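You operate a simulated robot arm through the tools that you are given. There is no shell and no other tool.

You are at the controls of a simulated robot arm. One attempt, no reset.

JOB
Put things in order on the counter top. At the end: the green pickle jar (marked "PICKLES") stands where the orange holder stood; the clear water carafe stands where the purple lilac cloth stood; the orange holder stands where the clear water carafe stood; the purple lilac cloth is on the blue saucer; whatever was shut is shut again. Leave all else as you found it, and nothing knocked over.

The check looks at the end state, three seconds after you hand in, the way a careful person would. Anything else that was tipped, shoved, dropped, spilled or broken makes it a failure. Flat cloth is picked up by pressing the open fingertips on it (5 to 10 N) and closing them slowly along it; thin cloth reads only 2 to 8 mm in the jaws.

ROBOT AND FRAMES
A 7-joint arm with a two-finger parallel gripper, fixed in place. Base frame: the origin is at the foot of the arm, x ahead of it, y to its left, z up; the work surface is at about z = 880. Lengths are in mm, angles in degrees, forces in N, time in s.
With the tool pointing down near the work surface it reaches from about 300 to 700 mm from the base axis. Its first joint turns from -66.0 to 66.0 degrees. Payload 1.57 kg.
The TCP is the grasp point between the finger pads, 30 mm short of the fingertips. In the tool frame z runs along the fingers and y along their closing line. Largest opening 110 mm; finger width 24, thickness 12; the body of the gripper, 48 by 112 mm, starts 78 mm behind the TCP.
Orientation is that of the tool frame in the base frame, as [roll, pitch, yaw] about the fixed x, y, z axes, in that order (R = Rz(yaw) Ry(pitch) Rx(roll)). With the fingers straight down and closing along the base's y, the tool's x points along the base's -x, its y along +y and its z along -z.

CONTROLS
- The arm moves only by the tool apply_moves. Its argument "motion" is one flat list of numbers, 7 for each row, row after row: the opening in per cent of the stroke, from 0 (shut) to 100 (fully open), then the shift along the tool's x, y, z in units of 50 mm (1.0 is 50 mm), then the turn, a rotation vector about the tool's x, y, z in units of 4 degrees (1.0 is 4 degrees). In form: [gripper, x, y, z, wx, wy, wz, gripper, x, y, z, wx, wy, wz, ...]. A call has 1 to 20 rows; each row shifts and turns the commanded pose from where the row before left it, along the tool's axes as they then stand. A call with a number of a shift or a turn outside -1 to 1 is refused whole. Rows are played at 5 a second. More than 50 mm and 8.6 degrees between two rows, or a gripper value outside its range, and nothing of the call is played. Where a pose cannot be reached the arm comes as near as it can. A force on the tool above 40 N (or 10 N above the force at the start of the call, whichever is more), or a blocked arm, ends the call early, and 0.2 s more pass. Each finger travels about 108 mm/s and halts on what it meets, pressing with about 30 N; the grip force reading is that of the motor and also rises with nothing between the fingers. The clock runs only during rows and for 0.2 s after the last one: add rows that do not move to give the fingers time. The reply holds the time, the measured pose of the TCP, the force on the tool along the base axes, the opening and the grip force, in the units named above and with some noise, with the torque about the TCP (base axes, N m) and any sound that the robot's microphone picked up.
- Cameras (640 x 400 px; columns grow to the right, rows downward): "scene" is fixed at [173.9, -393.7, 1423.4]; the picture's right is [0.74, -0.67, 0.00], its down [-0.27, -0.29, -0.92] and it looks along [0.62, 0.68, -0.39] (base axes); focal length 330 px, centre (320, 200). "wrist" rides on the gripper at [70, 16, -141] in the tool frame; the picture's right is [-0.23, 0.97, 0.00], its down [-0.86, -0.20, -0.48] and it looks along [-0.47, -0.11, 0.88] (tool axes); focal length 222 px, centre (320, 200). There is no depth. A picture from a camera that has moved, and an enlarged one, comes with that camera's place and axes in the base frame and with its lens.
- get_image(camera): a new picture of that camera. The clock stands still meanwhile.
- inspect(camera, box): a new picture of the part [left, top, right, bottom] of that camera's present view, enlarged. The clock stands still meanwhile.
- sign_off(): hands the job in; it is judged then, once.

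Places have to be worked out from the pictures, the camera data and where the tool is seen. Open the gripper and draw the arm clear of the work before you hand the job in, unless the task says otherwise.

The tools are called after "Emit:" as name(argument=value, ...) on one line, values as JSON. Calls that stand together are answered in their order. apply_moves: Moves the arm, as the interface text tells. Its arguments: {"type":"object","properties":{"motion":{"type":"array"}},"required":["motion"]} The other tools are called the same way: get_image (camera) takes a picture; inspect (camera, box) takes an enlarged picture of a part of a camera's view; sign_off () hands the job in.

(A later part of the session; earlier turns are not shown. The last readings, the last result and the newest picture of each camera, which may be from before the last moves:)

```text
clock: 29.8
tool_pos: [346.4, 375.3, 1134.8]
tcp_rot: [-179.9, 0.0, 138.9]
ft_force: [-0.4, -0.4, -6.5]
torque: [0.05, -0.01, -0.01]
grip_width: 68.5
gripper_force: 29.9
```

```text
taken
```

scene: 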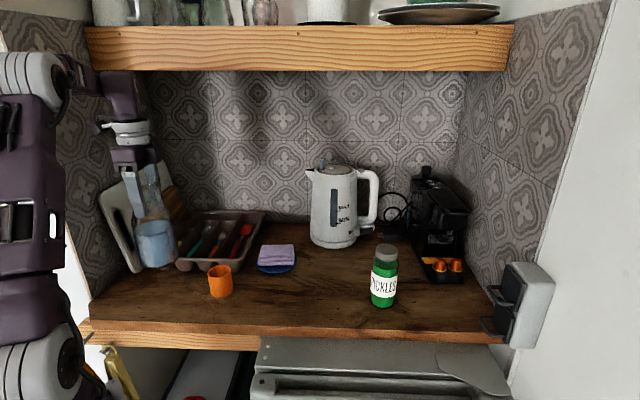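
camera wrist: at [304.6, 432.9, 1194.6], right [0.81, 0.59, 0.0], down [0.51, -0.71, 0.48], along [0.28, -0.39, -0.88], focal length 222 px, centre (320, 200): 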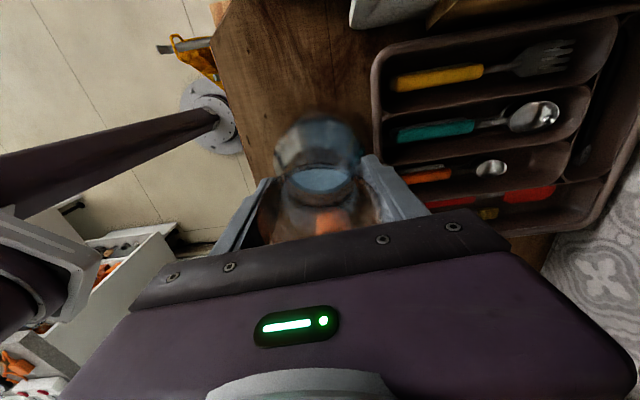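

Carafe base is ~90 mm up. I carry it slowly along the counter to above the old cloth spot (633.5,92).

Emit:
apply_moves(motion=[42, -0.136, -0.0085, 0, 0, 0, 0, 42, -0.271, -0.017, 0, 0, 0, 0, 42, -0.452, -0.0284, 0, 0, 0, 0, 42, -0.452, -0.0284, 0, 0, 0, 0, 42, -0.452, -0.0284, 0, 0, 0, 0, 42, -0.452, -0.0284, 0, 0, 0, 0, 42, -0.452, -0.0284, 0, 0, 0, 0, 42, -0.452, -0.0284, 0, 0, 0, 0, 42, -0.452, -0.0284, 0, 0, 0, 0, 42, -0.452, -0.0284, 0, 0, 0, 0, 42, -0.452, -0.0284, 0, 0, 0, 0, 42, -0.452, -0.0284, 0, 0, 0, 0, 42, -0.452, -0.0284, 0, 0, 0, 0, 42, -0.452, -0.0284, 0, 0, 0, 0, 42, -0.452, -0.0284, 0, 0, 0, 0, 42, -0.452, -0.0284, 0, 0, 0, 0, 42, -0.452, -0.0284, 0, 0, 0, 0, 42, -0.452, -0.0284, 0, 0, 0, 0, 42, -0.271, -0.017, 0, 0, 0, 0, 42, -0.136, -0.0085, 0, 0, 0, 0])

Emit:
get_image(camera="scene")

Emit:
get_image(camera="wrist")

```text
clock: 34.0
tool_pos: [629.9, 93.4, 1131.2]
tcp_rot: [-179.4, -0.5, 138.8]
ft_force: [0.1, -1.6, -5.5]
torque: [0.0, -0.01, -0.02]
grip_width: 68.0
gripper_force: 29.8
out of reach, approached as far as the arm can: row 20
```

```text
taken
```

scene: 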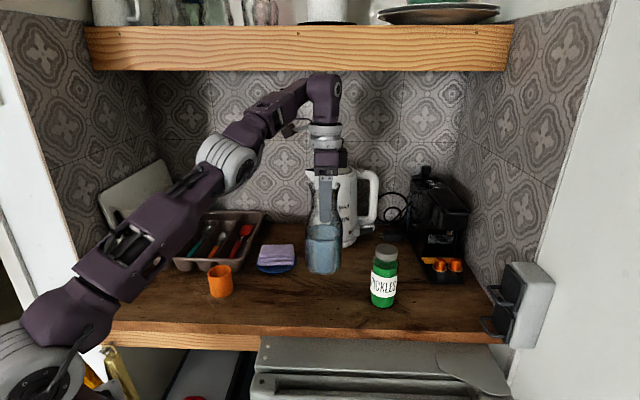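

```text
taken
camera wrist: at [589.9, 152.7, 1273.6], right [0.81, 0.58, -0.01], down [0.52, -0.71, 0.47], along [0.27, -0.39, -0.88], focal length 222 px, centre (320, 200)
```

wrist: 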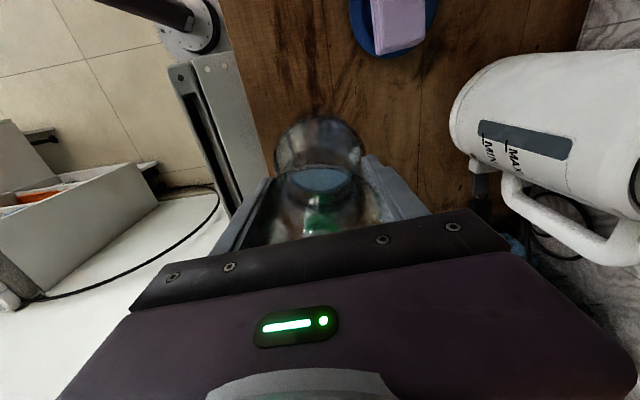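

At this height the target is at the edge of reach (3 mm short). Lowering brings it within reach, so I descend slowly to z≈1060 (base ~15 mm above the counter).

Emit:
apply_moves(motion=[42, 0, 0, 0.1, 0, 0, 0, 42, 0, 0, 0.2, 0, 0, 0, 42, 0, 0, 0.25, 0, 0, 0, 42, 0, 0, 0.3, 0, 0, 0, 42, 0, 0, 0.25, 0, 0, 0, 42, 0, 0, 0.2, 0, 0, 0, 42, 0, 0, 0.15, 0, 0, 0, 42, 0, 0, 0.05, 0, 0, 0, 42, 0, 0, 0, 0, 0, 0])

Emit:
get_image(camera="wrist")

Emit:
inspect(camera="scene", box=[250, 140, 420, 320])

```text
clock: 36.0
tool_pos: [634.0, 94.0, 1059.4]
tcp_rot: [-179.9, 0.0, 139.0]
ft_force: [-0.6, 1.0, -5.8]
torque: [-0.02, 0.0, 0.01]
grip_width: 68.3
gripper_force: 30.0
```

```text
taken
camera wrist: at [592.8, 151.2, 1201.6], right [0.81, 0.59, 0.0], down [0.51, -0.71, 0.48], along [0.28, -0.39, -0.88], focal length 222 px, centre (320, 200)
```

wrist: 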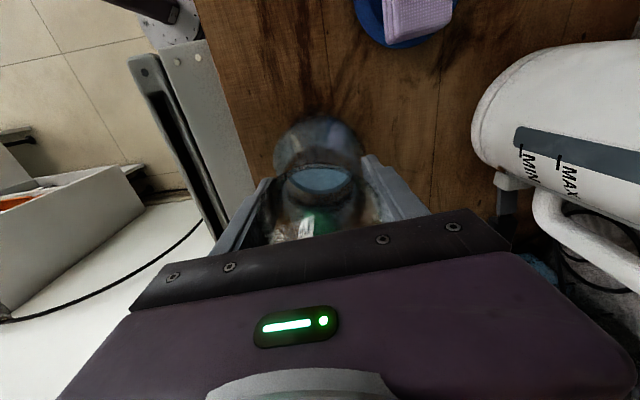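

```text
2.22 times, centred on (335, 230) of scene
camera zoom: at [174.1, -393.7, 1423.4], right [0.74, -0.67, 0.0], down [-0.27, -0.29, -0.92], along [0.62, 0.68, -0.39], focal length 733 px, centre (287, 133)
```

zoom: 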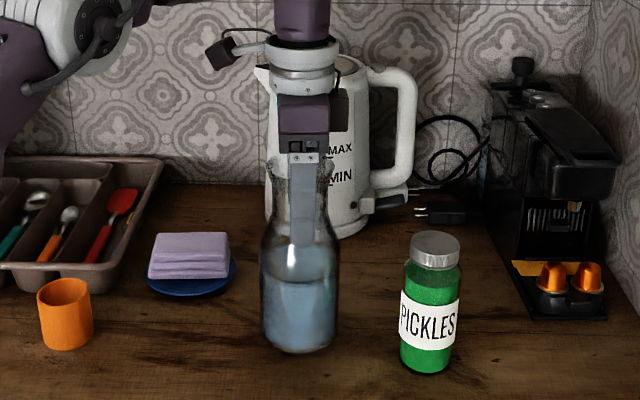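

Position is right (634,93). I lower to just above the counter, then touch down in 1 mm steps.

Emit:
apply_moves(motion=[42, 0, 0, 0.08, 0, 0, 0, 42, 0, 0, 0.08, 0, 0, 0, 42, 0, 0, 0.06, 0, 0, 0, 42, 0, 0, 0.03, 0, 0, 0, 42, 0, 0, 0, 0, 0, 0])

```text
clock: 37.2
tool_pos: [633.3, 93.3, 1047.2]
tcp_rot: [-180.0, 0.0, 139.0]
ft_force: [-0.6, -0.2, -6.4]
torque: [-0.01, -0.01, -0.01]
grip_width: 68.5
gripper_force: 30.1
```

Emit:
apply_moves(motion=[42, 0, 0, 0.02, 0, 0, 0, 42, 0, 0, 0.02, 0, 0, 0, 42, 0, 0, 0, 0, 0, 0])

```text
clock: 38.0
tool_pos: [633.7, 91.7, 1045.3]
tcp_rot: [180.0, 0.0, 139.1]
ft_force: [-0.9, 0.4, -5.4]
torque: [-0.03, -0.01, -0.02]
grip_width: 68.2
gripper_force: 30.2
```

The weight is still on the gripper (-5.4 N); 0.5 mm steps until it is supported.

Emit:
apply_moves(motion=[42, 0, 0, 0.01, 0, 0, 0, 42, 0, 0, 0.01, 0, 0, 0, 42, 0, 0, 0, 0, 0, 0])

```text
clock: 38.8
tool_pos: [633.0, 92.4, 1045.0]
tcp_rot: [179.8, 0.2, 139.1]
ft_force: [-4.0, -0.7, 12.4]
torque: [-0.01, 0.83, 0.07]
grip_width: 68.6
gripper_force: 30.3
```

Touchdown (force now +12 N). I unload 0.3 mm and open slowly.

Emit:
apply_moves(motion=[42, 0, 0, -0.006, 0, 0, 0, 56, 0, 0, 0, 0, 0, 0, 60, 0, 0, 0, 0, 0, 0, 62, 0, 0, 0, 0, 0, 0, 64, 0, 0, 0, 0, 0, 0, 66, 0, 0, 0, 0, 0, 0, 69, 0, 0, 0, 0, 0, 0, 74, 0, 0, 0, 0, 0, 0, 80, 0, 0, 0, 0, 0, 0, 88, 0, 0, 0, 0, 0, 0, 100, 0, 0, 0, 0, 0, 0, 100, 0, 0, 0, 0, 0, 0])

Emit:
get_image(camera="wrist")

Emit:
inspect(camera="scene", box=[250, 140, 420, 320])

```text
clock: 41.4
tool_pos: [633.2, 91.9, 1045.0]
tcp_rot: [180.0, 0.0, 139.0]
ft_force: [-0.6, -0.5, -0.1]
torque: [-0.02, -0.04, 0.0]
grip_width: 109.9
gripper_force: 0.0
```

```text
taken
camera wrist: at [591.7, 150.1, 1186.8], right [0.81, 0.59, 0.0], down [0.51, -0.71, 0.48], along [0.28, -0.39, -0.88], focal length 222 px, centre (320, 200)
```

wrist: 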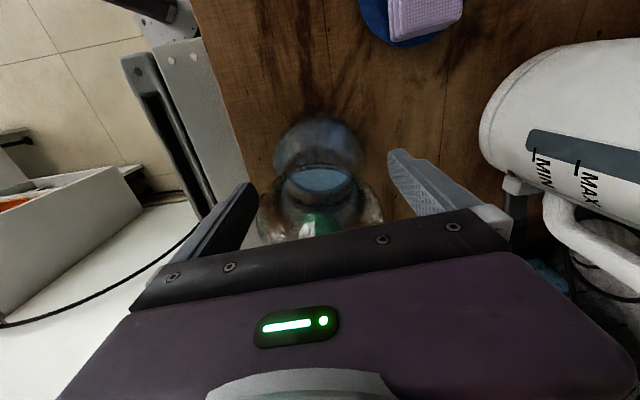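

```text
2.22 times, centred on (335, 230) of scene
camera zoom: at [173.9, -393.8, 1423.4], right [0.74, -0.67, 0.0], down [-0.27, -0.29, -0.92], along [0.62, 0.68, -0.39], focal length 733 px, centre (287, 133)
```

zoom: 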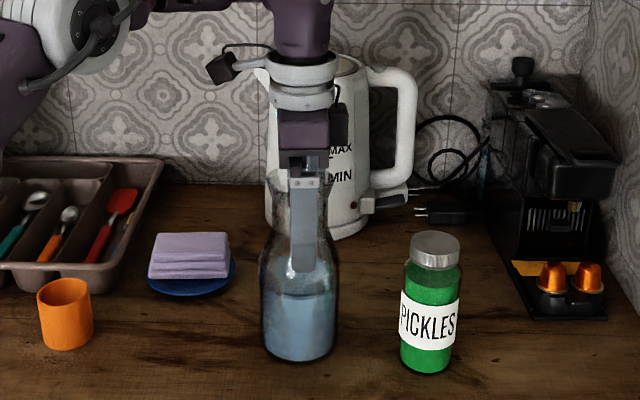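

The carafe stands upright on the cloth's old spot and is released. I raise straight up past the rim, then slide along tool x (fingers straddling) away from it.

Emit:
apply_moves(motion=[100, 0, 0, -0.2, 0, 0, 0, 100, 0, 0, -0.3, 0, 0, 0, 100, 0, 0, -0.4, 0, 0, 0, 100, 0, 0, -0.4, 0, 0, 0, 100, 0, 0, -0.2, 0, 0, 0, 100, 0.5, 0, 0, 0, 0, 0, 100, 0.7, 0, 0, 0, 0, 0, 100, 0.8, 0, 0, 0, 0, 0, 100, 0.8, 0, 0, 0, 0, 0, 100, 0, 0, 0, 0, 0, 0])

Emit:
get_image(camera="scene")

```text
clock: 43.6
tool_pos: [527.6, 182.4, 1118.8]
tcp_rot: [-179.9, 0.1, 138.9]
ft_force: [-0.1, -0.4, -0.7]
torque: [0.0, -0.01, 0.02]
grip_width: 109.9
gripper_force: 0.0
```

```text
taken
```

scene: 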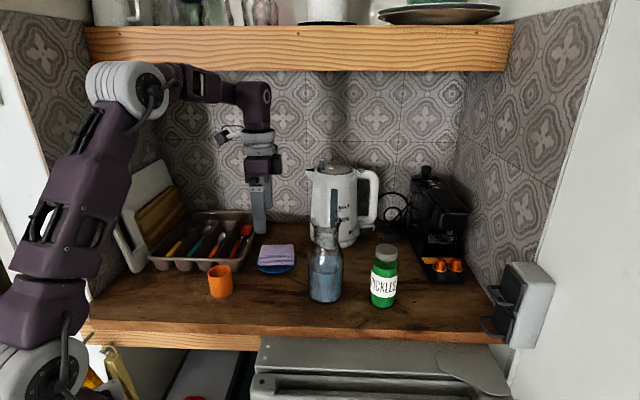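

Carafe stands well. Next the holder: I turn the tool to yaw ≈205° so the fingers will close roughly along the counter front, clear of the tray.

Emit:
apply_moves(motion=[100, 0, 0, 0, 0, 0, -0.97, 100, 0, 0, 0, 0, 0, -0.97, 100, 0, 0, 0, 0, 0, -0.97, 100, 0, 0, 0, 0, 0, -0.97, 100, 0, 0, 0, 0, 0, -0.97, 100, 0, 0, 0, 0, 0, -0.97, 100, 0, 0, 0, 0, 0, -0.97, 100, 0, 0, 0, 0, 0, -0.97, 100, 0, 0, 0, 0, 0, -0.97, 100, 0, 0, 0, 0, 0, -0.97, 100, 0, 0, 0, 0, 0, -0.97, 100, 0, 0, 0, 0, 0, -0.97, 100, 0, 0, 0, 0, 0, -0.97, 100, 0, 0, 0, 0, 0, -0.97, 100, 0, 0, 0, 0, 0, -0.97, 100, 0, 0, 0, 0, 0, -0.97, 100, 0, 0, 0, 0, 0, -0.97, 100, 0, 0, 0, 0, 0, 0])

```text
clock: 47.4
tool_pos: [528.3, 184.1, 1118.8]
tcp_rot: [-179.9, 0.1, -155.0]
ft_force: [0.9, -0.1, 0.8]
torque: [0.01, -0.01, -0.03]
grip_width: 109.8
gripper_force: 0.0
```

Yaw is now 205°. I move above the holder at z≈1020 and check alignment.

Emit:
apply_moves(motion=[100, 0.142, 0.485, 0.395, 0, 0, 0, 100, 0.142, 0.485, 0.395, 0, 0, 0, 100, 0.142, 0.485, 0.395, 0, 0, 0, 100, 0.142, 0.485, 0.395, 0, 0, 0, 100, 0.142, 0.485, 0.395, 0, 0, 0, 100, 0, 0, 0, 0, 0, 0, 100, 0, 0, 0, 0, 0, 0])

Emit:
get_image(camera="wrist")

Emit:
inspect(camera="scene", box=[150, 180, 310, 310])

```text
clock: 49.0
tool_pos: [445.9, 279.8, 1019.5]
tcp_rot: [-180.0, 0.0, -155.0]
ft_force: [0.7, 0.3, 0.4]
torque: [-0.02, 0.0, 0.01]
grip_width: 109.9
gripper_force: 0.1
```

```text
taken
camera wrist: at [376.0, 264.4, 1161.9], right [-0.21, 0.98, 0.0], down [0.86, 0.18, 0.48], along [0.47, 0.1, -0.88], focal length 222 px, centre (320, 200)
```

wrist: 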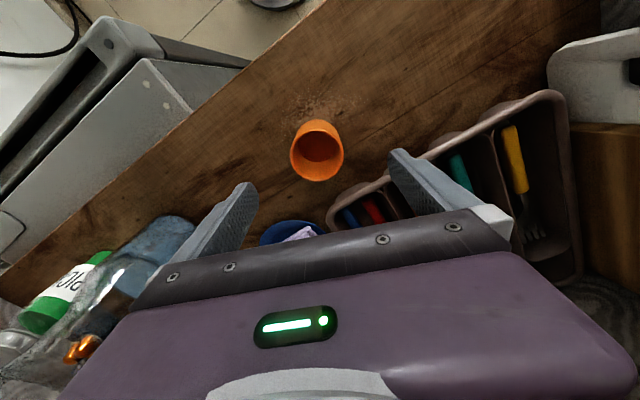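

```text
3.08 times, centred on (230, 245) of scene
camera zoom: at [173.9, -393.7, 1423.4], right [0.74, -0.67, 0.0], down [-0.27, -0.29, -0.92], along [0.62, 0.68, -0.39], focal length 1014 px, centre (597, 62)
```

zoom: 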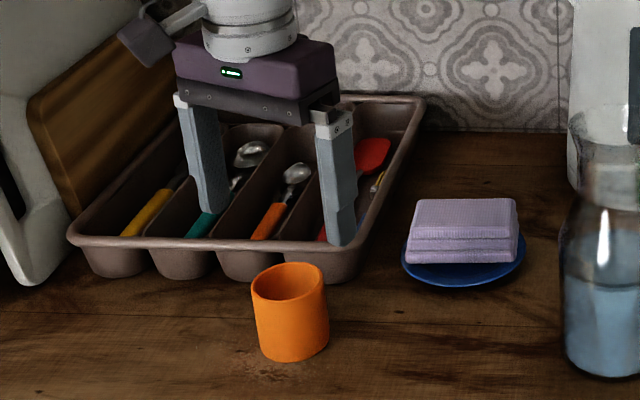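

Emit:
inspect(camera="wrist", box=[260, 100, 380, 220])

```text
3.33 times, centred on (320, 160) of wrist
camera zoom: at [376.0, 264.4, 1161.9], right [-0.21, 0.98, 0.0], down [0.86, 0.18, 0.48], along [0.47, 0.1, -0.88], focal length 740 px, centre (320, 333)
```

zoom: 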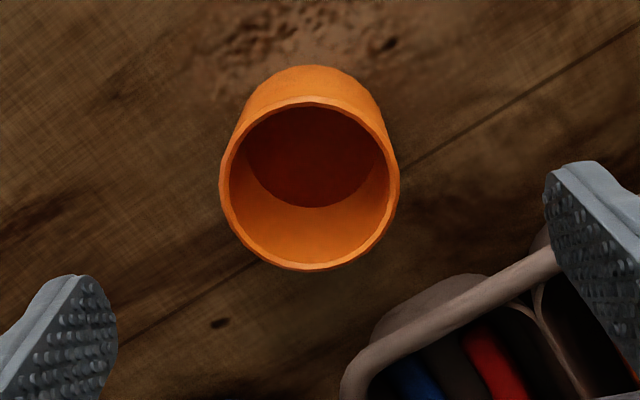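

Holder axis is ≈(445.8,277): 3 mm off along tool y. I correct and descend to z≈915 around the cup, which clears the tray edge (n≈578) by ~30 mm.

Emit:
apply_moves(motion=[100, 0, -0.06, 0.5, 0, 0, 0, 100, 0, 0, 0.5, 0, 0, 0, 100, 0, 0, 0.5, 0, 0, 0, 100, 0, 0, 0.35, 0, 0, 0, 100, 0, 0, 0.2, 0, 0, 0, 100, 0, 0, 0, 0, 0, 0])

Emit:
get_image(camera="wrist")

Emit:
inspect(camera="scene", box=[150, 180, 310, 310])

```text
clock: 50.4
tool_pos: [446.4, 276.7, 918.5]
tcp_rot: [180.0, 0.0, -155.0]
ft_force: [0.0, 0.0, 0.1]
torque: [0.03, 0.0, 0.03]
grip_width: 110.0
gripper_force: 0.0
```

```text
taken
camera wrist: at [375.9, 261.2, 1060.1], right [-0.21, 0.98, 0.0], down [0.86, 0.18, 0.48], along [0.47, 0.1, -0.88], focal length 222 px, centre (320, 200)
```

wrist: 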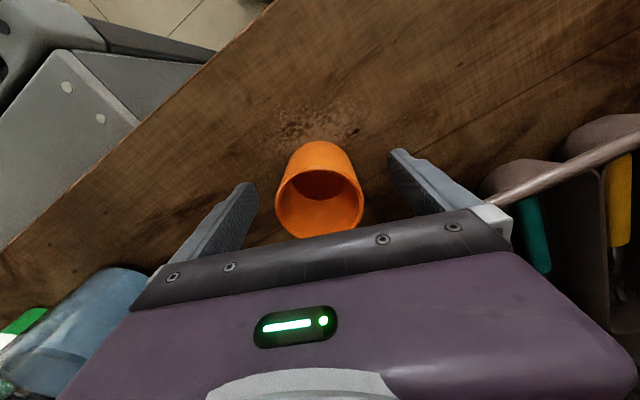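

```text
3.08 times, centred on (230, 245) of scene
camera zoom: at [173.9, -393.7, 1423.4], right [0.74, -0.67, 0.0], down [-0.27, -0.29, -0.92], along [0.62, 0.68, -0.39], focal length 1014 px, centre (597, 62)
```

zoom: 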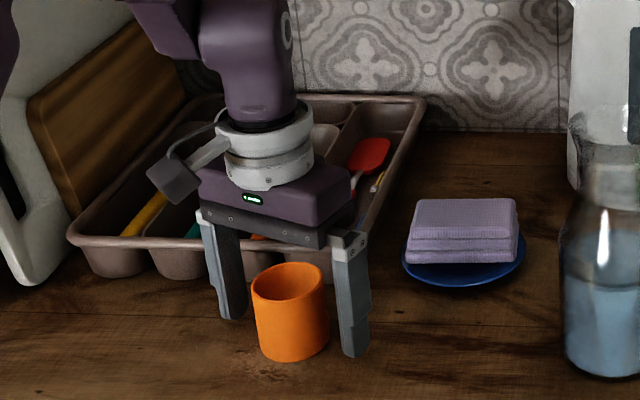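

Well centred. I close slowly on the cup.

Emit:
apply_moves(motion=[88, 0, 0, 0, 0, 0, 0, 76, 0, 0, 0, 0, 0, 0, 68, 0, 0, 0, 0, 0, 0, 62, 0, 0, 0, 0, 0, 0, 58, 0, 0, 0, 0, 0, 0, 55, 0, 0, 0, 0, 0, 0, 53, 0, 0, 0, 0, 0, 0, 51, 0, 0, 0, 0, 0, 0, 49, 0, 0, 0, 0, 0, 0, 47, 0, 0, 0, 0, 0, 0, 45, 0, 0, 0, 0, 0, 0, 45, 0, 0, 0, 0, 0, 0])

Emit:
get_image(camera="wrist")

Emit:
inspect(camera="scene", box=[150, 180, 310, 310])

```text
clock: 53.0
tool_pos: [446.0, 276.0, 918.3]
tcp_rot: [180.0, 0.0, -154.9]
ft_force: [0.7, -0.3, -0.1]
torque: [0.0, -0.03, 0.01]
grip_width: 53.4
gripper_force: 30.0
```

```text
taken
camera wrist: at [375.9, 261.2, 1060.2], right [-0.21, 0.98, 0.0], down [0.86, 0.18, 0.48], along [0.47, 0.1, -0.88], focal length 222 px, centre (320, 200)
```

wrist: 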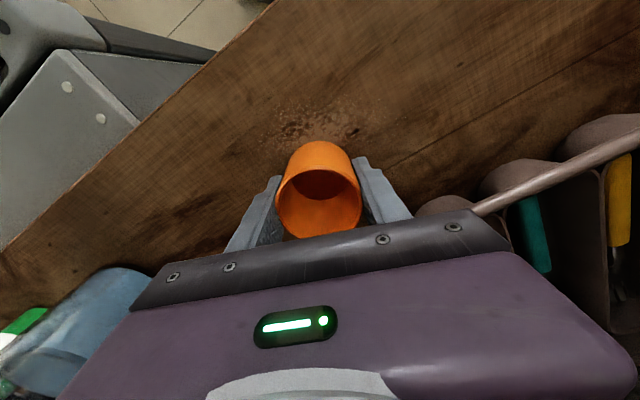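

```text
3.08 times, centred on (230, 245) of scene
camera zoom: at [173.9, -393.7, 1423.4], right [0.74, -0.67, 0.0], down [-0.27, -0.29, -0.92], along [0.62, 0.68, -0.39], focal length 1014 px, centre (597, 62)
```

zoom: 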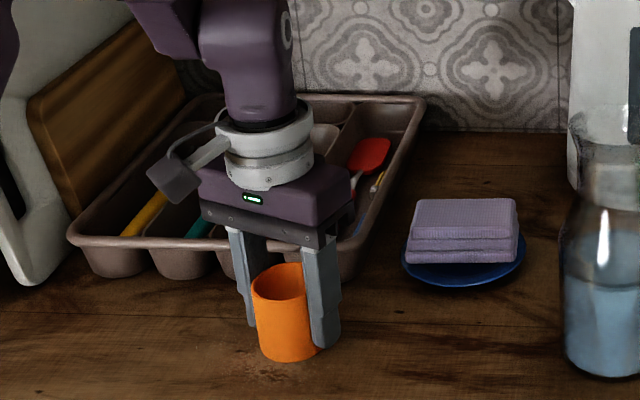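

Gripped (53.4 mm). I lift 50 mm and carry it to the carafe's old spot (347,375).

Emit:
apply_moves(motion=[42, 0, 0, -0.1, 0, 0, 0, 42, 0, 0, -0.3, 0, 0, 0, 42, 0, 0, -0.4, 0, 0, 0, 42, 0, 0, -0.2, 0, 0, 0, 42, 0.08, 0.22, 0, 0, 0, 0, 42, 0.162, 0.436, 0, 0, 0, 0, 42, 0.162, 0.436, 0, 0, 0, 0, 42, 0.162, 0.436, 0, 0, 0, 0, 42, 0.162, 0.436, 0, 0, 0, 0, 42, 0.162, 0.436, 0, 0, 0, 0, 42, 0.08, 0.22, 0, 0, 0, 0, 42, 0, 0, 0, 0, 0, 0])

Emit:
get_image(camera="wrist")

Emit:
get_image(camera="scene")

```text
clock: 55.6
tool_pos: [349.2, 375.1, 968.4]
tcp_rot: [179.9, 0.1, -155.0]
ft_force: [0.2, -0.8, -1.4]
torque: [0.02, -0.02, -0.01]
grip_width: 48.4
gripper_force: 30.2
```

```text
taken
camera wrist: at [278.1, 359.9, 1109.4], right [-0.21, 0.98, 0.0], down [0.86, 0.18, 0.48], along [0.47, 0.1, -0.88], focal length 222 px, centre (320, 200)
```

wrist: 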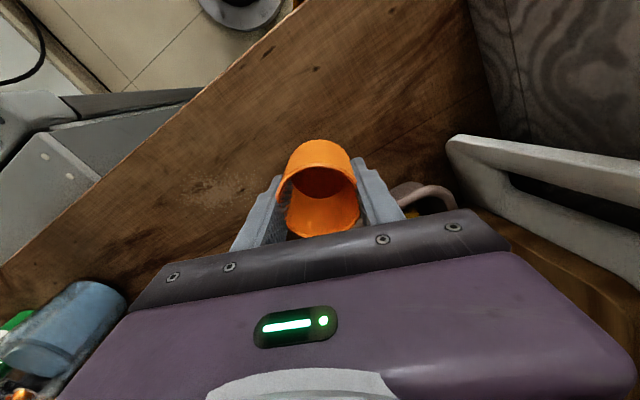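

```text
taken
```

scene: 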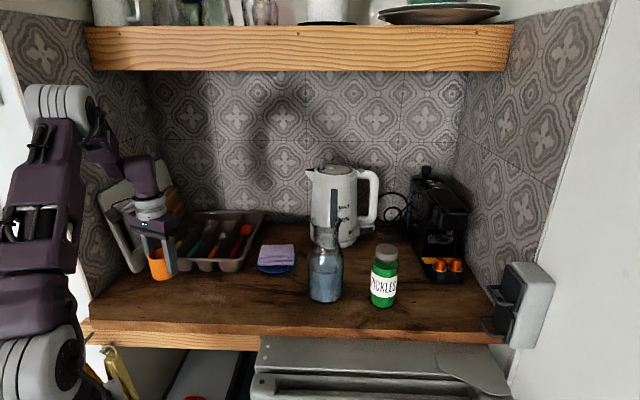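

The opening dropped from 53.4 to 48.4 mm, so the cup seems to be yielding or slipping. I zoom in before anything else.

Emit:
inspect(camera="wrist", box=[240, 110, 420, 250])

Emit:
inspect(camera="scene", box=[110, 190, 220, 300])

```text
2.86 times, centred on (330, 180) of wrist
camera zoom: at [278.1, 359.9, 1109.4], right [-0.21, 0.98, 0.0], down [0.86, 0.18, 0.48], along [0.47, 0.1, -0.88], focal length 635 px, centre (291, 257)
```

zoom: 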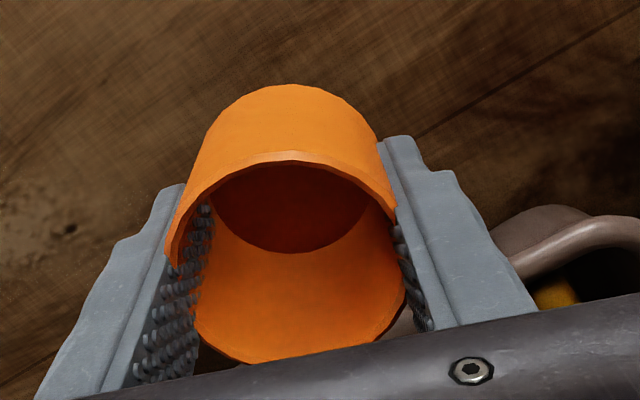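

```text
3.64 times, centred on (165, 245) of scene
camera zoom: at [174.0, -393.7, 1423.4], right [0.74, -0.67, 0.0], down [-0.27, -0.29, -0.92], along [0.62, 0.68, -0.39], focal length 1199 px, centre (884, 36)
```

zoom: 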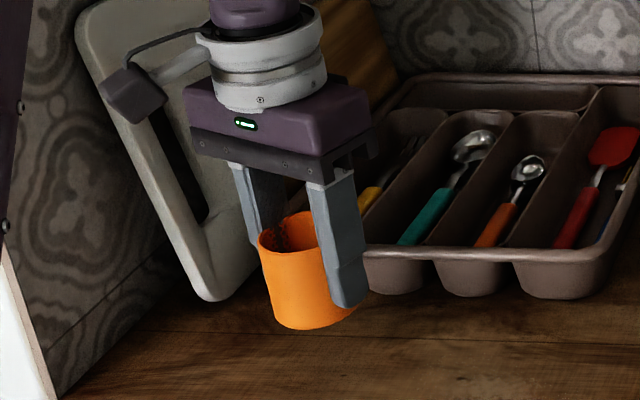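

The pads have sunk into the cup's sides by ~4 mm each, but it is still held upright (weight 1.4 N). I hold still with a slightly wider command to see whether it keeps yielding.

Emit:
apply_moves(motion=[44, 0, 0, 0, 0, 0, 0])

Emit:
inspect(camera="wrist", box=[240, 110, 420, 250])

```text
clock: 56.0
tool_pos: [348.5, 374.4, 968.3]
tcp_rot: [180.0, 0.0, -155.0]
ft_force: [-0.1, -1.0, 0.5]
torque: [-0.02, 0.0, 0.0]
grip_width: 48.6
gripper_force: 0.2
```

```text
2.86 times, centred on (330, 180) of wrist
camera zoom: at [278.2, 359.8, 1109.4], right [-0.21, 0.98, 0.0], down [0.86, 0.18, 0.48], along [0.47, 0.1, -0.88], focal length 635 px, centre (291, 257)
```

zoom: 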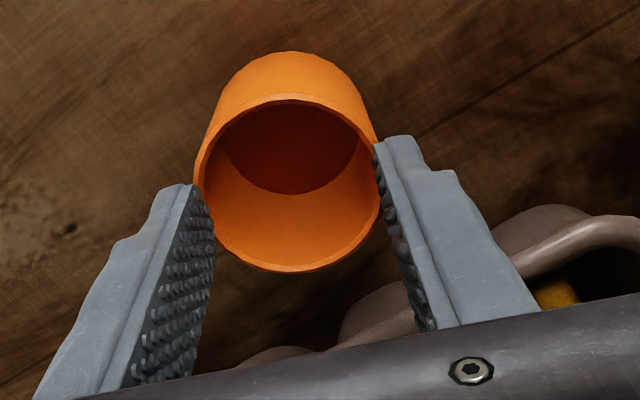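

The grip let go and the cup slid down; the wrist geometry suggests it landed upright on the counter directly below the TCP. I verify with the scene camera.

Emit:
inspect(camera="scene", box=[110, 190, 220, 300])

Emit:
get_image(camera="wrist")

```text
3.64 times, centred on (165, 245) of scene
camera zoom: at [173.9, -393.7, 1423.4], right [0.74, -0.67, 0.0], down [-0.27, -0.29, -0.92], along [0.62, 0.68, -0.39], focal length 1199 px, centre (884, 36)
```

zoom: 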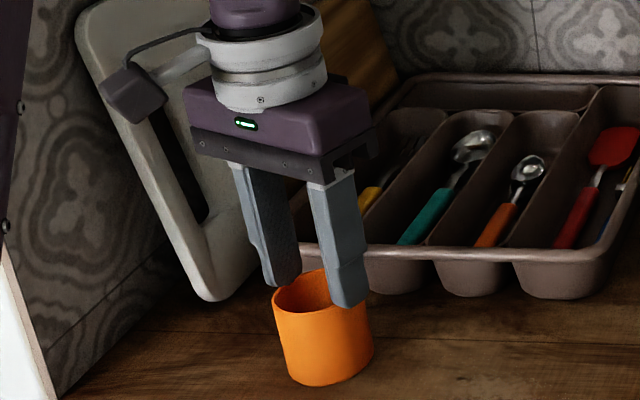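

```text
taken
camera wrist: at [278.2, 359.8, 1109.4], right [-0.21, 0.98, 0.0], down [0.86, 0.18, 0.48], along [0.47, 0.1, -0.88], focal length 222 px, centre (320, 200)
```

wrist: 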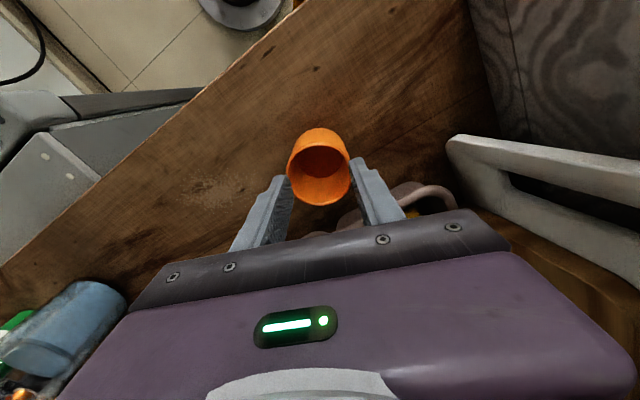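

The cup stands upright on the counter, right at the target. I raise straight up (keeping the opening) and check its position.

Emit:
apply_moves(motion=[44, 0, 0, -0.1, 0, 0, 0, 44, 0, 0, -0.3, 0, 0, 0, 44, 0, 0, -0.5, 0, 0, 0, 44, 0, 0, -0.5, 0, 0, 0, 70, 0, 0, 0, 0, 0, 0, 100, 0, 0, 0, 0, 0, 0, 100, 0, 0, 0, 0, 0, 0])

Emit:
inspect(camera="wrist", box=[260, 80, 400, 220])

Emit:
inspect(camera="scene", box=[110, 190, 220, 300])

```text
clock: 57.6
tool_pos: [346.1, 373.9, 1038.3]
tcp_rot: [180.0, 0.0, -155.0]
ft_force: [0.4, -0.6, -0.1]
torque: [-0.01, -0.02, -0.02]
grip_width: 110.0
gripper_force: 0.1
```

```text
2.86 times, centred on (330, 150) of wrist
camera zoom: at [277.0, 359.7, 1180.1], right [-0.21, 0.98, 0.0], down [0.86, 0.18, 0.48], along [0.47, 0.1, -0.88], focal length 635 px, centre (291, 343)
```

zoom: 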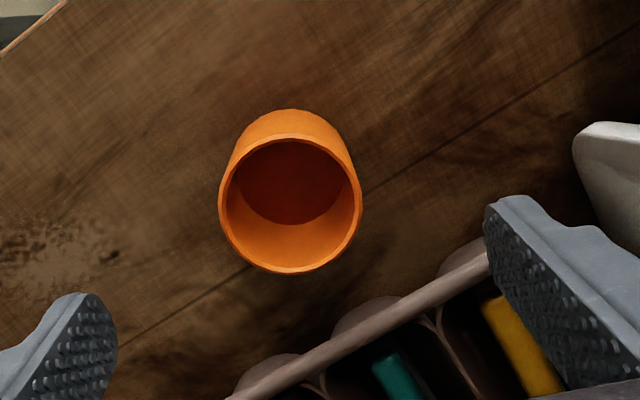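

```text
3.64 times, centred on (165, 245) of scene
camera zoom: at [173.9, -393.8, 1423.4], right [0.74, -0.67, 0.0], down [-0.27, -0.29, -0.92], along [0.62, 0.68, -0.39], focal length 1199 px, centre (884, 36)
```

zoom: 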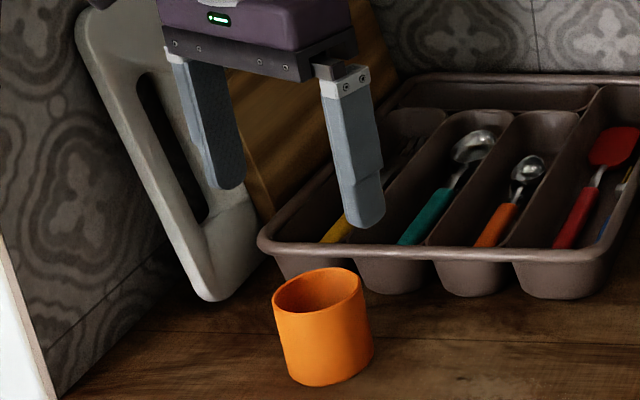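

The holder is upright at (347,374), matching the carafe's old spot. For the jar (≈(722,-21), beyond vertical reach) I'll tilt the fingers outward 20°; first I move away to the front of the counter, staying clear of the carafe, and tilt there.

Emit:
apply_moves(motion=[100, 0, 0, -0.6, 0, 0, 0, 100, 0, 0, -0.64, 0, 0, 0, 100, -0.0175, -0.844, 0, 0, 0, 0, 100, -0.0175, -0.844, 0, 0, 0, 0, 100, -0.0175, -0.844, 0, 0, 0, 0, 100, -0.0175, -0.844, 0, 0, 0, 0, 100, -0.0175, -0.844, 0, 0, 0, 0, 100, -0.0175, -0.844, 0, 0, 0, 0, 100, -0.0175, -0.844, 0, 0, 0, 0, 100, -0.0175, -0.844, 0, 0, 0, 0, 100, 0, 0, 0, 0, -1, 0, 100, 0, 0, 0, 0, -1, 0, 100, 0, 0, 0, 0, -1, 0, 100, 0, 0, 0, 0, -1, 0, 100, 0, 0, 0, 0, -1, 0, 100, 0, 0, 0, 0, 0, 0])

Emit:
get_image(camera="scene")

Emit:
get_image(camera="wrist")

```text
clock: 61.0
tool_pos: [496.1, 71.8, 1100.1]
tcp_rot: [180.0, 20.0, -155.0]
ft_force: [-0.6, 1.1, -0.1]
torque: [0.02, 0.0, 0.02]
grip_width: 110.0
gripper_force: 0.0
```

```text
taken
```

scene: 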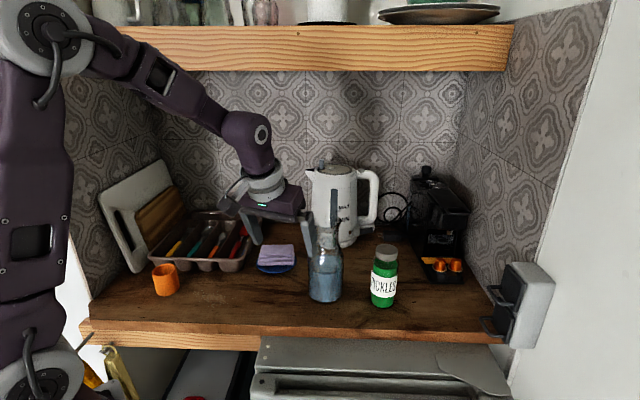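

```text
taken
camera wrist: at [385.9, 38.1, 1210.0], right [-0.22, 0.97, 0.08], down [0.66, 0.09, 0.74], along [0.72, 0.21, -0.67], focal length 222 px, centre (320, 200)
```

wrist: 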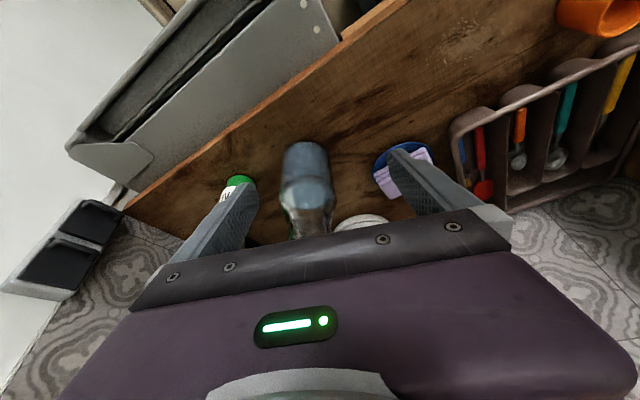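

The tilt is right (fingers point outward-down 20°). I move along the counter's front to a spot in front of the jar, narrowing the opening to ~86 mm.

Emit:
apply_moves(motion=[95, -0.1877, -0.7073, 0.0683, 0, 0, 0, 90, -0.1877, -0.7073, 0.0683, 0, 0, 0, 85, -0.1877, -0.7073, 0.0683, 0, 0, 0, 80, -0.1877, -0.7073, 0.0683, 0, 0, 0, 78, -0.1877, -0.7073, 0.0683, 0, 0, 0, 78, -0.1877, -0.7073, 0.0683, 0, 0, 0, 78, 0, 0, 0, 0, 0, 0])

Emit:
get_image(camera="wrist")

Emit:
get_image(camera="scene")

```text
clock: 62.6
tool_pos: [640.7, -97.3, 1099.2]
tcp_rot: [179.9, 20.0, -155.0]
ft_force: [0.9, 0.0, 0.2]
torque: [0.03, 0.01, -0.01]
grip_width: 86.1
gripper_force: 0.0
```

```text
taken
camera wrist: at [530.8, -130.8, 1209.3], right [-0.22, 0.97, 0.08], down [0.66, 0.09, 0.74], along [0.71, 0.21, -0.67], focal length 222 px, centre (320, 200)
```

wrist: 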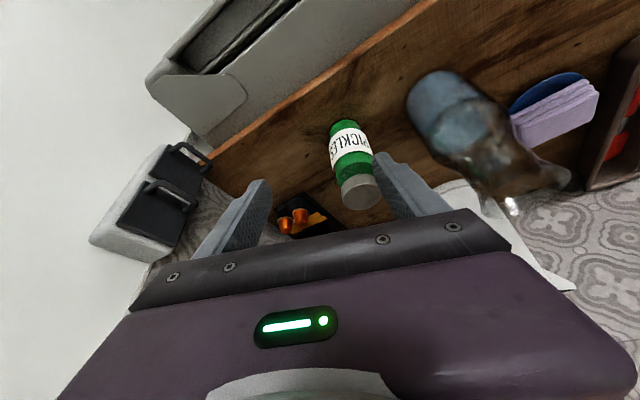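

```text
taken
```

scene: 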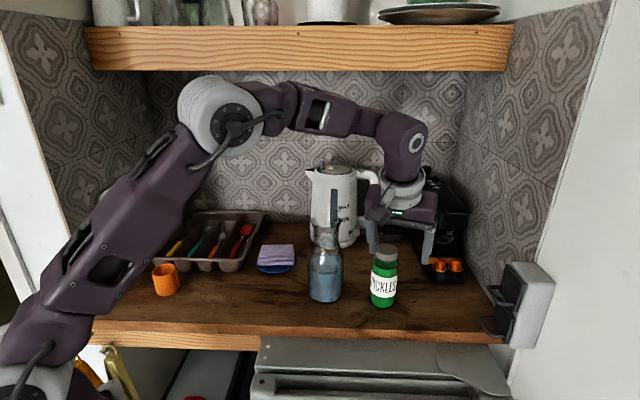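

The jar is visible in the wrist view. I zoom in on it for an exact position.

Emit:
inspect(camera="wrist", box=[300, 100, 420, 220])

```text
3.33 times, centred on (360, 160) of wrist
camera zoom: at [530.8, -130.8, 1209.3], right [-0.22, 0.97, 0.08], down [0.66, 0.09, 0.74], along [0.71, 0.21, -0.67], focal length 740 px, centre (187, 333)
```

zoom: 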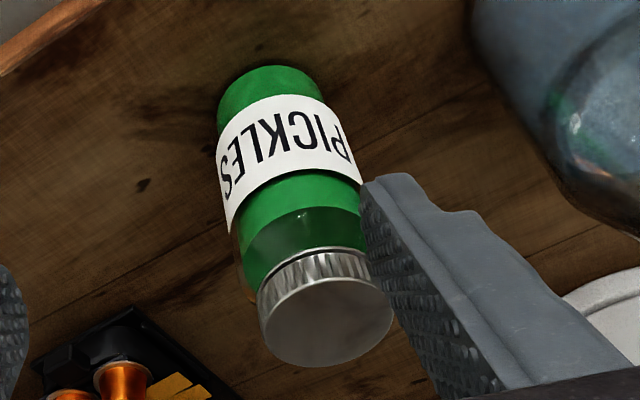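

Jar axis ≈(717.5,-21), top ≈1026. I move to a pre-grasp point 130 mm back along the finger axis.

Emit:
apply_moves(motion=[78, -0.2525, 0.1795, 0.1425, 0, 0, 0, 78, -0.2525, 0.1795, 0.1425, 0, 0, 0, 78, -0.2525, 0.1795, 0.1425, 0, 0, 0, 78, -0.2525, 0.1795, 0.1425, 0, 0, 0, 78, 0, 0, 0, 0, 0, 0, 78, 0, 0, 0, 0, 0, 0])

Emit:
get_image(camera="wrist")

Emit:
inspect(camera="wrist", box=[240, 100, 400, 240])

Emit:
inspect(camera="scene", box=[280, 150, 470, 320])

```text
clock: 64.0
tool_pos: [676.6, -38.9, 1091.7]
tcp_rot: [180.0, 20.0, -155.1]
ft_force: [-0.3, 0.1, 0.5]
torque: [0.0, -0.01, 0.0]
grip_width: 86.0
gripper_force: 0.2
```

```text
taken
camera wrist: at [566.3, -72.5, 1200.8], right [-0.22, 0.97, 0.08], down [0.66, 0.09, 0.74], along [0.71, 0.21, -0.67], focal length 222 px, centre (320, 200)
```

wrist: 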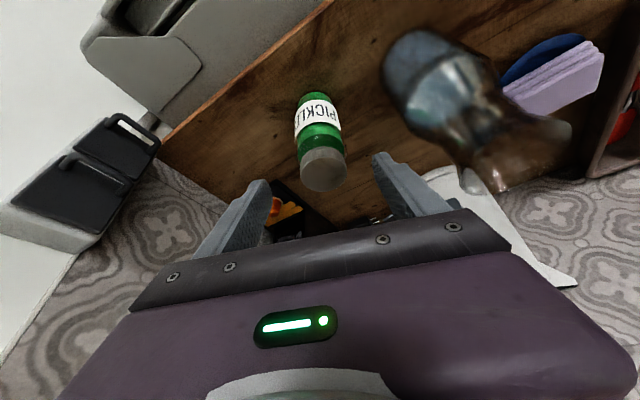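

```text
2.86 times, centred on (320, 170) of wrist
camera zoom: at [566.3, -72.5, 1200.8], right [-0.22, 0.97, 0.08], down [0.66, 0.09, 0.74], along [0.71, 0.21, -0.67], focal length 635 px, centre (320, 286)
```

zoom: 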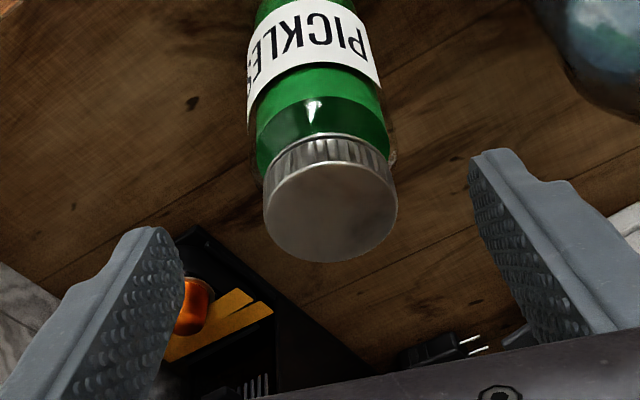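

```text
2.35 times, centred on (375, 235) of scene
camera zoom: at [174.0, -393.7, 1423.4], right [0.74, -0.67, 0.0], down [-0.27, -0.29, -0.92], along [0.62, 0.68, -0.39], focal length 776 px, centre (191, 118)
```

zoom: 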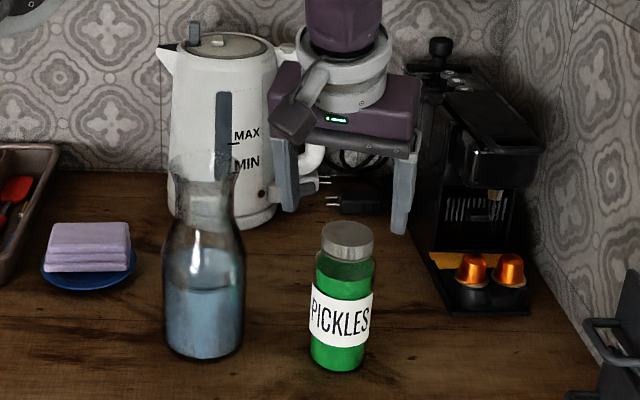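

The lid lies on the fingers' axis (lateral error <1 mm). I advance 100 mm along the finger axis, then check.

Emit:
apply_moves(motion=[78, 0, 0, 0.4, 0, 0, 0, 78, 0, 0, 0.5, 0, 0, 0, 78, 0, 0, 0.5, 0, 0, 0, 78, 0, 0, 0.4, 0, 0, 0, 78, 0, 0, 0.2, 0, 0, 0, 78, 0, 0, 0, 0, 0, 0])

Emit:
get_image(camera="wrist")

Emit:
inspect(camera="scene", box=[280, 150, 470, 320])

```text
clock: 65.4
tool_pos: [708.2, -23.5, 997.5]
tcp_rot: [180.0, 20.0, -155.0]
ft_force: [0.6, 0.2, 0.3]
torque: [0.0, 0.01, -0.01]
grip_width: 85.5
gripper_force: 0.2
```

```text
taken
camera wrist: at [598.0, -58.2, 1106.7], right [-0.22, 0.97, 0.08], down [0.66, 0.09, 0.74], along [0.72, 0.21, -0.67], focal length 222 px, centre (320, 200)
```

wrist: 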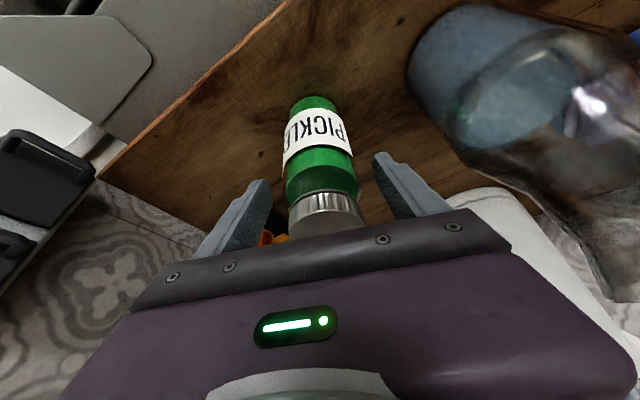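

```text
2.35 times, centred on (375, 235) of scene
camera zoom: at [173.9, -393.7, 1423.4], right [0.74, -0.67, 0.0], down [-0.27, -0.29, -0.92], along [0.62, 0.68, -0.39], focal length 776 px, centre (191, 118)
```

zoom: 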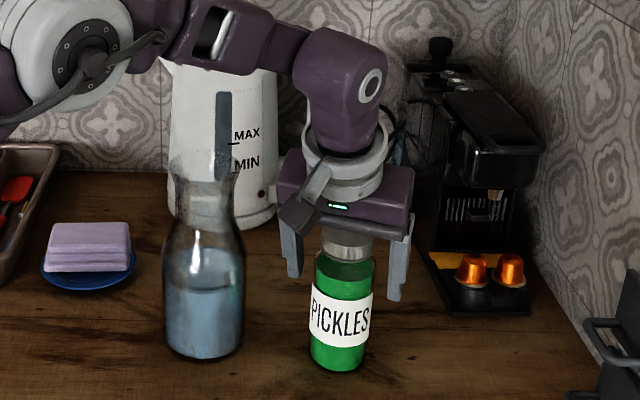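

Aligned. I advance the last 30 mm to z≈968.

Emit:
apply_moves(motion=[78, 0.02, -0.01, 0.2, 0, 0, 0, 78, 0.02, -0.01, 0.2, 0, 0, 0, 78, 0.01, 0, 0.2, 0, 0, 0, 78, 0, 0, 0, 0, 0, 0])

Emit:
get_image(camera="wrist")

Emit:
inspect(camera="scene", box=[330, 190, 430, 320])

```text
clock: 66.4
tool_pos: [715.2, -22.8, 967.4]
tcp_rot: [180.0, 20.1, -155.1]
ft_force: [0.5, -0.1, 0.7]
torque: [-0.03, -0.02, 0.0]
grip_width: 85.7
gripper_force: 0.0
```

```text
taken
camera wrist: at [604.9, -55.8, 1076.7], right [-0.22, 0.97, 0.08], down [0.66, 0.09, 0.74], along [0.72, 0.21, -0.67], focal length 222 px, centre (320, 200)
```

wrist: 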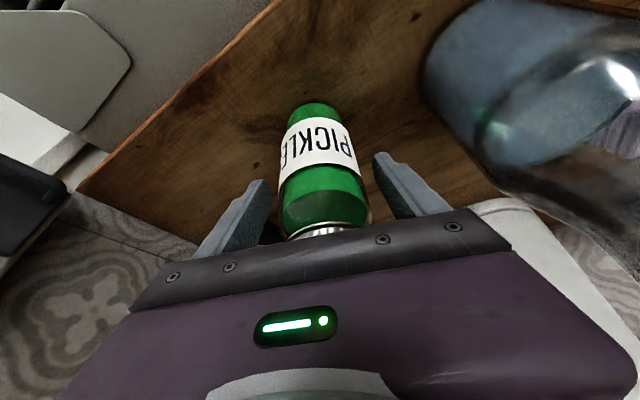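

```text
3.08 times, centred on (380, 255) of scene
camera zoom: at [173.9, -393.7, 1423.4], right [0.74, -0.67, 0.0], down [-0.27, -0.29, -0.92], along [0.62, 0.68, -0.39], focal length 1014 px, centre (135, 31)
```

zoom: 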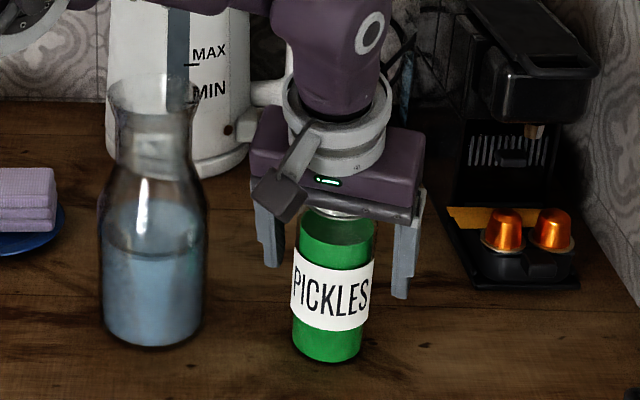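

Jar is centred between the pads. I close slowly.

Emit:
apply_moves(motion=[72, 0, 0, 0, 0, 0, 0, 67, 0, 0, 0, 0, 0, 0, 63, 0, 0, 0, 0, 0, 0, 60, 0, 0, 0, 0, 0, 0, 58, 0, 0, 0, 0, 0, 0, 56, 0, 0, 0, 0, 0, 0, 54, 0, 0, 0, 0, 0, 0, 52, 0, 0, 0, 0, 0, 0, 50, 0, 0, 0, 0, 0, 0, 47, 0, 0, 0, 0, 0, 0, 43, 0, 0, 0, 0, 0, 0, 38, 0, 0, 0, 0, 0, 0, 35, 0, 0, 0, 0, 0, 0])

Emit:
get_image(camera="wrist")

Emit:
inspect(camera="scene", box=[330, 190, 430, 320])

```text
clock: 69.2
tool_pos: [714.4, -21.0, 967.1]
tcp_rot: [-180.0, 20.0, -155.0]
ft_force: [0.6, 0.9, -0.6]
torque: [0.05, -0.01, 0.05]
grip_width: 58.9
gripper_force: 30.2
```

```text
taken
camera wrist: at [604.8, -55.9, 1076.8], right [-0.22, 0.97, 0.08], down [0.66, 0.09, 0.74], along [0.72, 0.21, -0.67], focal length 222 px, centre (320, 200)
```

wrist: 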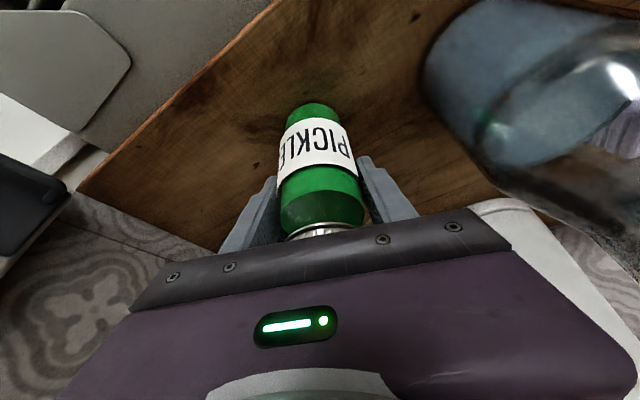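

```text
3.08 times, centred on (380, 255) of scene
camera zoom: at [173.9, -393.7, 1423.4], right [0.74, -0.67, 0.0], down [-0.27, -0.29, -0.92], along [0.62, 0.68, -0.39], focal length 1014 px, centre (135, 31)
```

zoom: 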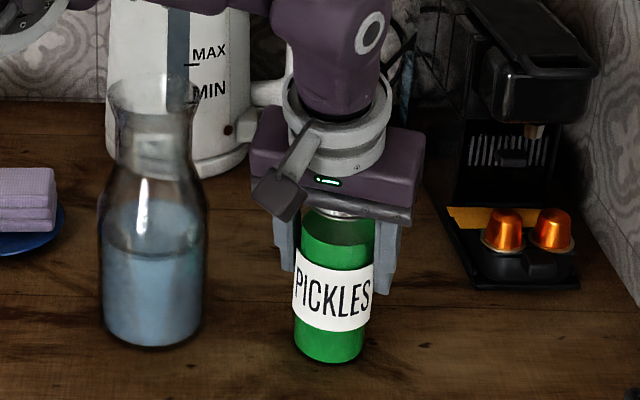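

Gripped (58.9 mm). I lift straight up 10 mm and check for slip.

Emit:
apply_moves(motion=[35, 0, 0, 0, 0, 0, 0, 35, -0.0137, 0, -0.0376, 0, 0, 0, 35, -0.0137, 0, -0.0376, 0, 0, 0, 35, -0.0205, 0, -0.0564, 0, 0, 0, 35, -0.0205, 0, -0.0564, 0, 0, 0, 35, 0, 0, 0, 0, 0, 0, 35, 0, 0, 0, 0, 0, 0])

Emit:
get_image(camera="wrist")

Emit:
inspect(camera="scene", box=[330, 190, 430, 320])

```text
clock: 70.8
tool_pos: [715.6, -21.7, 977.5]
tcp_rot: [-180.0, 20.0, -155.0]
ft_force: [-0.1, 0.0, -3.9]
torque: [-0.03, -0.01, 0.04]
grip_width: 58.8
gripper_force: 29.6
```

```text
taken
camera wrist: at [605.4, -55.5, 1087.5], right [-0.22, 0.97, 0.08], down [0.66, 0.09, 0.74], along [0.71, 0.21, -0.67], focal length 222 px, centre (320, 200)
```

wrist: 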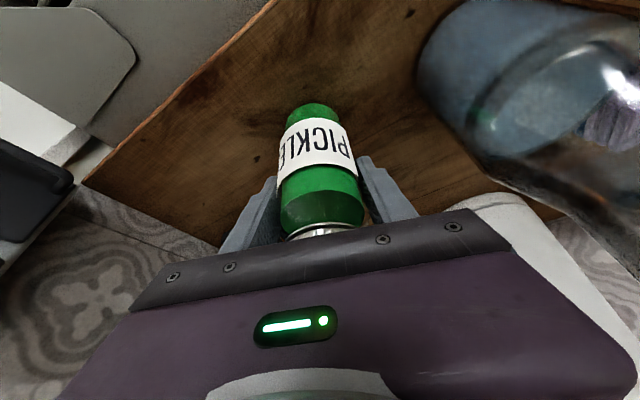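

```text
3.08 times, centred on (380, 255) of scene
camera zoom: at [174.0, -393.8, 1423.4], right [0.74, -0.67, 0.0], down [-0.27, -0.29, -0.92], along [0.62, 0.68, -0.39], focal length 1014 px, centre (135, 31)
```

zoom: 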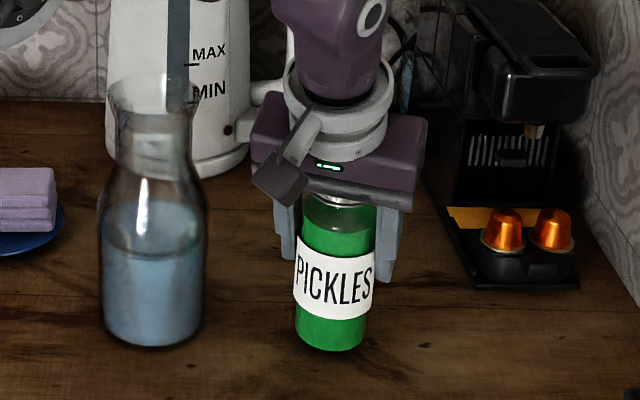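

Weight 3.9 N, no slip. I lift another 40 mm and pull the jar back toward the counter's front edge, away from the carafe.

Emit:
apply_moves(motion=[35, -0.0685, 0, -0.188, 0, 0, 0, 35, -0.0685, 0, -0.188, 0, 0, 0, 35, -0.0685, 0, -0.188, 0, 0, 0, 35, -0.0685, 0, -0.188, 0, 0, 0, 35, 0.164, -0.073, -0.06, 0, 0, 0, 35, 0.329, -0.146, -0.12, 0, 0, 0, 35, 0.329, -0.146, -0.12, 0, 0, 0, 35, 0.329, -0.146, -0.12, 0, 0, 0, 35, 0.329, -0.146, -0.12, 0, 0, 0, 35, 0.164, -0.073, -0.06, 0, 0, 0, 35, 0, 0, 0, 0, 0, 0])

Emit:
get_image(camera="scene")

Emit:
get_image(camera="wrist")

```text
clock: 73.2
tool_pos: [651.2, -93.1, 1016.8]
tcp_rot: [180.0, 20.0, -155.1]
ft_force: [-0.4, -0.4, -5.2]
torque: [0.0, -0.02, 0.05]
grip_width: 58.8
gripper_force: 29.4
```

```text
taken
```

scene: 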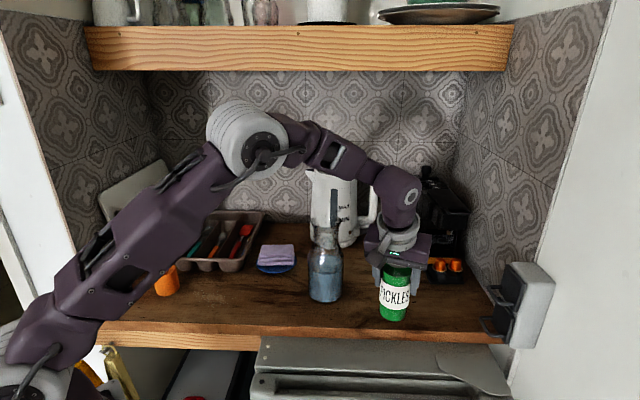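

```text
taken
camera wrist: at [540.9, -126.3, 1126.3], right [-0.22, 0.97, 0.08], down [0.66, 0.09, 0.74], along [0.71, 0.21, -0.67], focal length 222 px, centre (320, 200)
```

wrist: 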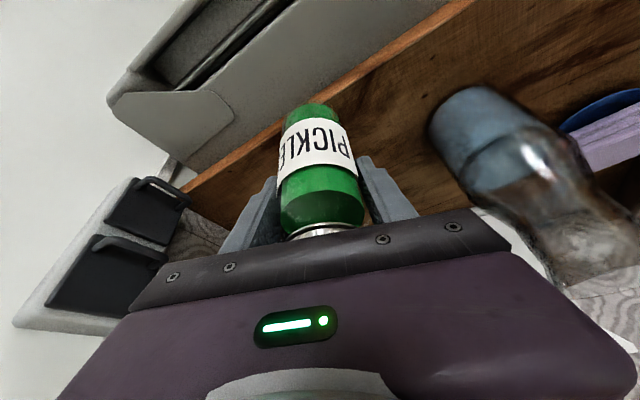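

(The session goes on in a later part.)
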